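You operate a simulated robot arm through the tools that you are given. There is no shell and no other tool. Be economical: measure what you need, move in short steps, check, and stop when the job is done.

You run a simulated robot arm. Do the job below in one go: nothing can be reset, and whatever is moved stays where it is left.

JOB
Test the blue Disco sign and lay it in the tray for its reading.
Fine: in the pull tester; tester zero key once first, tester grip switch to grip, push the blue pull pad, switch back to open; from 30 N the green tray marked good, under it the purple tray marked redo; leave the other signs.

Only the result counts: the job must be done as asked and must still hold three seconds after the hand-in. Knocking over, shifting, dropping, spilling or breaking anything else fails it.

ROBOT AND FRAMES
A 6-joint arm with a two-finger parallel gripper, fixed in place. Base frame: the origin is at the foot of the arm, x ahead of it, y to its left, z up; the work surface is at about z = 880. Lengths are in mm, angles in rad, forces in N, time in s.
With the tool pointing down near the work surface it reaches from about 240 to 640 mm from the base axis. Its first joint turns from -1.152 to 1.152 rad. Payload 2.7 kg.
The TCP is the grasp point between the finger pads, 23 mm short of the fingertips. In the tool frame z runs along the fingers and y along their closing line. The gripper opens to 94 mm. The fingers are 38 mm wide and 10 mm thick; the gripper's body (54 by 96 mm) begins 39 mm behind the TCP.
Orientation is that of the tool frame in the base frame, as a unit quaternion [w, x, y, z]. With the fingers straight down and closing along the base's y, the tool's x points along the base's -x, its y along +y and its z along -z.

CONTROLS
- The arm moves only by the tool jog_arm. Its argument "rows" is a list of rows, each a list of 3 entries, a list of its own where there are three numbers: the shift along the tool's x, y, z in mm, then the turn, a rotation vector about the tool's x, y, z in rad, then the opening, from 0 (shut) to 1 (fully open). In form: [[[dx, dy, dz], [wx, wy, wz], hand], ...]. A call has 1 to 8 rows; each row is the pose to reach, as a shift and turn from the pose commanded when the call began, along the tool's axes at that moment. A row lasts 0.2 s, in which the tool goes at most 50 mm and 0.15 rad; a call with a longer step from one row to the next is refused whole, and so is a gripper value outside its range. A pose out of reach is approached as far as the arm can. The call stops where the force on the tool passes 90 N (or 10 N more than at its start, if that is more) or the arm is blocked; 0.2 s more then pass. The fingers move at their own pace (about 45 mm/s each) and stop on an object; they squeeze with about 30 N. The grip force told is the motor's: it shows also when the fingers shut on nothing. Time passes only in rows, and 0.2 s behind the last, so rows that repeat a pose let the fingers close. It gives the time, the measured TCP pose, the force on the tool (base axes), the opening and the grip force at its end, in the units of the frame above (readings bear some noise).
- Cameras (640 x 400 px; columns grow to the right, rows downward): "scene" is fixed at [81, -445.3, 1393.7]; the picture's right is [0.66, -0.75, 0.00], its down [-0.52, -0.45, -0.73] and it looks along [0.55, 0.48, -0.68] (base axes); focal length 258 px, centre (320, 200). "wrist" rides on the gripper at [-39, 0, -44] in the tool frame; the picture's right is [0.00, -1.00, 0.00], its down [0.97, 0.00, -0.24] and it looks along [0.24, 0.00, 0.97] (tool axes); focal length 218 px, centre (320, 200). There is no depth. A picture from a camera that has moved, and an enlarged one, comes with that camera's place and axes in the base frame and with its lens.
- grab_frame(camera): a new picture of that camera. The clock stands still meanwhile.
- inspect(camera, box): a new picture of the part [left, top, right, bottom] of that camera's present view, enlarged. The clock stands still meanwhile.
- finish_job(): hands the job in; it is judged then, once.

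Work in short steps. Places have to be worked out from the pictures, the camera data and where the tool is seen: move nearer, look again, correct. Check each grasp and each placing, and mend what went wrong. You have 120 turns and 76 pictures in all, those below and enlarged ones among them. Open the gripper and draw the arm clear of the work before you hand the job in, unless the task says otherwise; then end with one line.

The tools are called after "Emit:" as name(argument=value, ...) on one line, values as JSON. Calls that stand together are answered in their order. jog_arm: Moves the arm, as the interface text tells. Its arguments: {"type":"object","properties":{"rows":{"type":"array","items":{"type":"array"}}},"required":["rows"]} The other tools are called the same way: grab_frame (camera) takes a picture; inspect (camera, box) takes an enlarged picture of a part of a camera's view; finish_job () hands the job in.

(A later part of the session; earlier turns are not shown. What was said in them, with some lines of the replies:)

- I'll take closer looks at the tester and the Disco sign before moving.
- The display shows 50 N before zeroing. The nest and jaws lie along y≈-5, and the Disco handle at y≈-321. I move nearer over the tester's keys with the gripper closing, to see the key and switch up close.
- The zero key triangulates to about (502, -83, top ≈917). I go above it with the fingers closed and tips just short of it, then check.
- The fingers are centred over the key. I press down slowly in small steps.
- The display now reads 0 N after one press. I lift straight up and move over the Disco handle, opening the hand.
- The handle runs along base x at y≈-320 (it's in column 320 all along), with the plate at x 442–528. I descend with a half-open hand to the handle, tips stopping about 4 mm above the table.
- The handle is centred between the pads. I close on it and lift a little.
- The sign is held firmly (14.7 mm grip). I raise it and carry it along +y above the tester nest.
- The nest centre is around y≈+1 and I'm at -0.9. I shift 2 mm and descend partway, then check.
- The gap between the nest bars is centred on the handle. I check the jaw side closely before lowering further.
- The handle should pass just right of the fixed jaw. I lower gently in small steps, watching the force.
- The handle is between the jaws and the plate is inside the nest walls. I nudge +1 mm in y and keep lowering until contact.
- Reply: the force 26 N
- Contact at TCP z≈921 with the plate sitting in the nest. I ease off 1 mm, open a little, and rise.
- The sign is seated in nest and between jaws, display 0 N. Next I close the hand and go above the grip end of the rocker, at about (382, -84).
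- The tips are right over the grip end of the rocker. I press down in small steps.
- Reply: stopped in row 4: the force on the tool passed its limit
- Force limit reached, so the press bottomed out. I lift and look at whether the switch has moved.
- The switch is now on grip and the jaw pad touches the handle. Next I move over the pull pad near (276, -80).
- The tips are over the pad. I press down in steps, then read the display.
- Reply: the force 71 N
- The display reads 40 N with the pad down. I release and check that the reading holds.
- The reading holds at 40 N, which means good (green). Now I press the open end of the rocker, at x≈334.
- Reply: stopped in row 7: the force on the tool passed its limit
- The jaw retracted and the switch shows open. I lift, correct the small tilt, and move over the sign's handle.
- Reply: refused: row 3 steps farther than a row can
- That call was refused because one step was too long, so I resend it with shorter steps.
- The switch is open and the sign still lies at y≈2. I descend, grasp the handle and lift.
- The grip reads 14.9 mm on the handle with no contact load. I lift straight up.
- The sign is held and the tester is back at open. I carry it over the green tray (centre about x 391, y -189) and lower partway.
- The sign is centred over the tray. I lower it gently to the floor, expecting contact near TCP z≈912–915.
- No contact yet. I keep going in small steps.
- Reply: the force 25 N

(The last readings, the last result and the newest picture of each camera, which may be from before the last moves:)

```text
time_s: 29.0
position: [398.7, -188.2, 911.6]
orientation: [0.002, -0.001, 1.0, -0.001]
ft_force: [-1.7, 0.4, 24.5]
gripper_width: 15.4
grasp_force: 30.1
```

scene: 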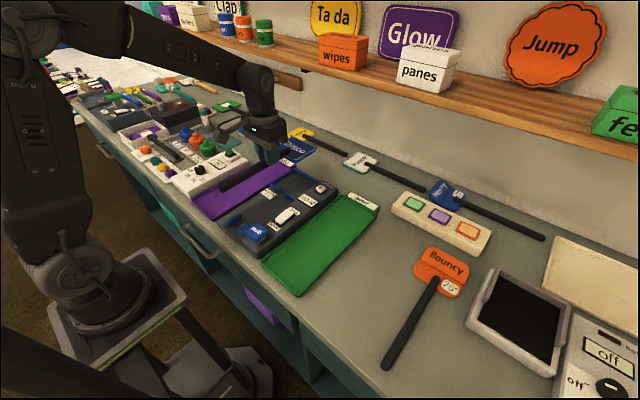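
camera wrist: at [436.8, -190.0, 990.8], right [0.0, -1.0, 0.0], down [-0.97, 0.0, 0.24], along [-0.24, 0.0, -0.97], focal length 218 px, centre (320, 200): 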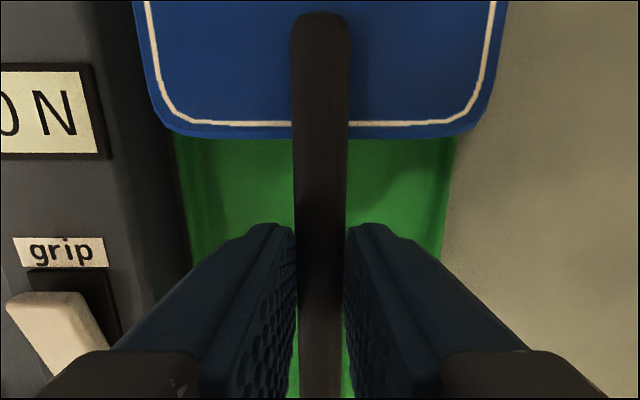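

Contact with 24 N means the sign is on the tray floor. I ease off 1 mm, open modestly, and rise clear.

Emit:
jog_arm(rows=[[[0, 0, -1], [0, 0, 0], 0.35], [[0, 0, -1], [0, 0, 0], 0.35], [[0, 0, -1], [0, 0, 0], 0.35], [[0, 0, -30], [0, 0, 0], 0.35], [[0, 0, -75], [0, 0, 0], 0.35], [[0, 0, -120], [0, 0, 0], 0.35], [[0, 0, -165], [0, 0, 0], 0.5], [[0, 0, -200], [0, 0, 0], 0.5]])

Emit:
grab_frame(camera="wrist")

Emit:
inspect(camera="scene", box=[200, 150, 400, 300])

```text
time_s: 30.8
position: [397.4, -188.5, 1110.9]
orientation: [-0.001, -0.001, 1.0, 0.001]
ft_force: [-0.3, -0.3, -0.5]
gripper_width: 47.0
grasp_force: 0.0
```

```text
30 pictures are left
camera wrist: at [436.1, -188.7, 1154.2], right [0.0, -1.0, 0.0], down [-0.97, 0.0, 0.24], along [-0.24, 0.0, -0.97], focal length 218 px, centre (320, 200)
```

wrist: 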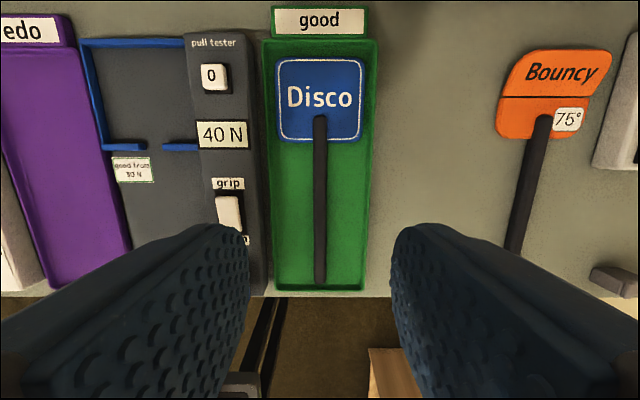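

```text
2.67 times, centred on (300, 225) of scene
camera zoom: at [81.0, -445.3, 1393.7], right [0.66, -0.75, 0.0], down [-0.52, -0.45, -0.73], along [0.55, 0.48, -0.68], focal length 688 px, centre (373, 133)
```

zoom: 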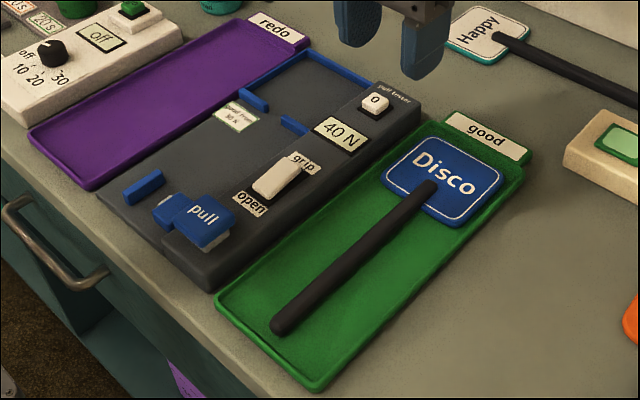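

The Disco sign lies fully inside the green good tray, the tester is open and the arm is clear. I hand the job in.

Emit:
finish_job()

```text
The job is handed in.
```

The blue Disco sign tested at 40 N, above the 30 N limit, so it is in the green tray marked good; the tester is switched back to open, and I did not touch the other signs.
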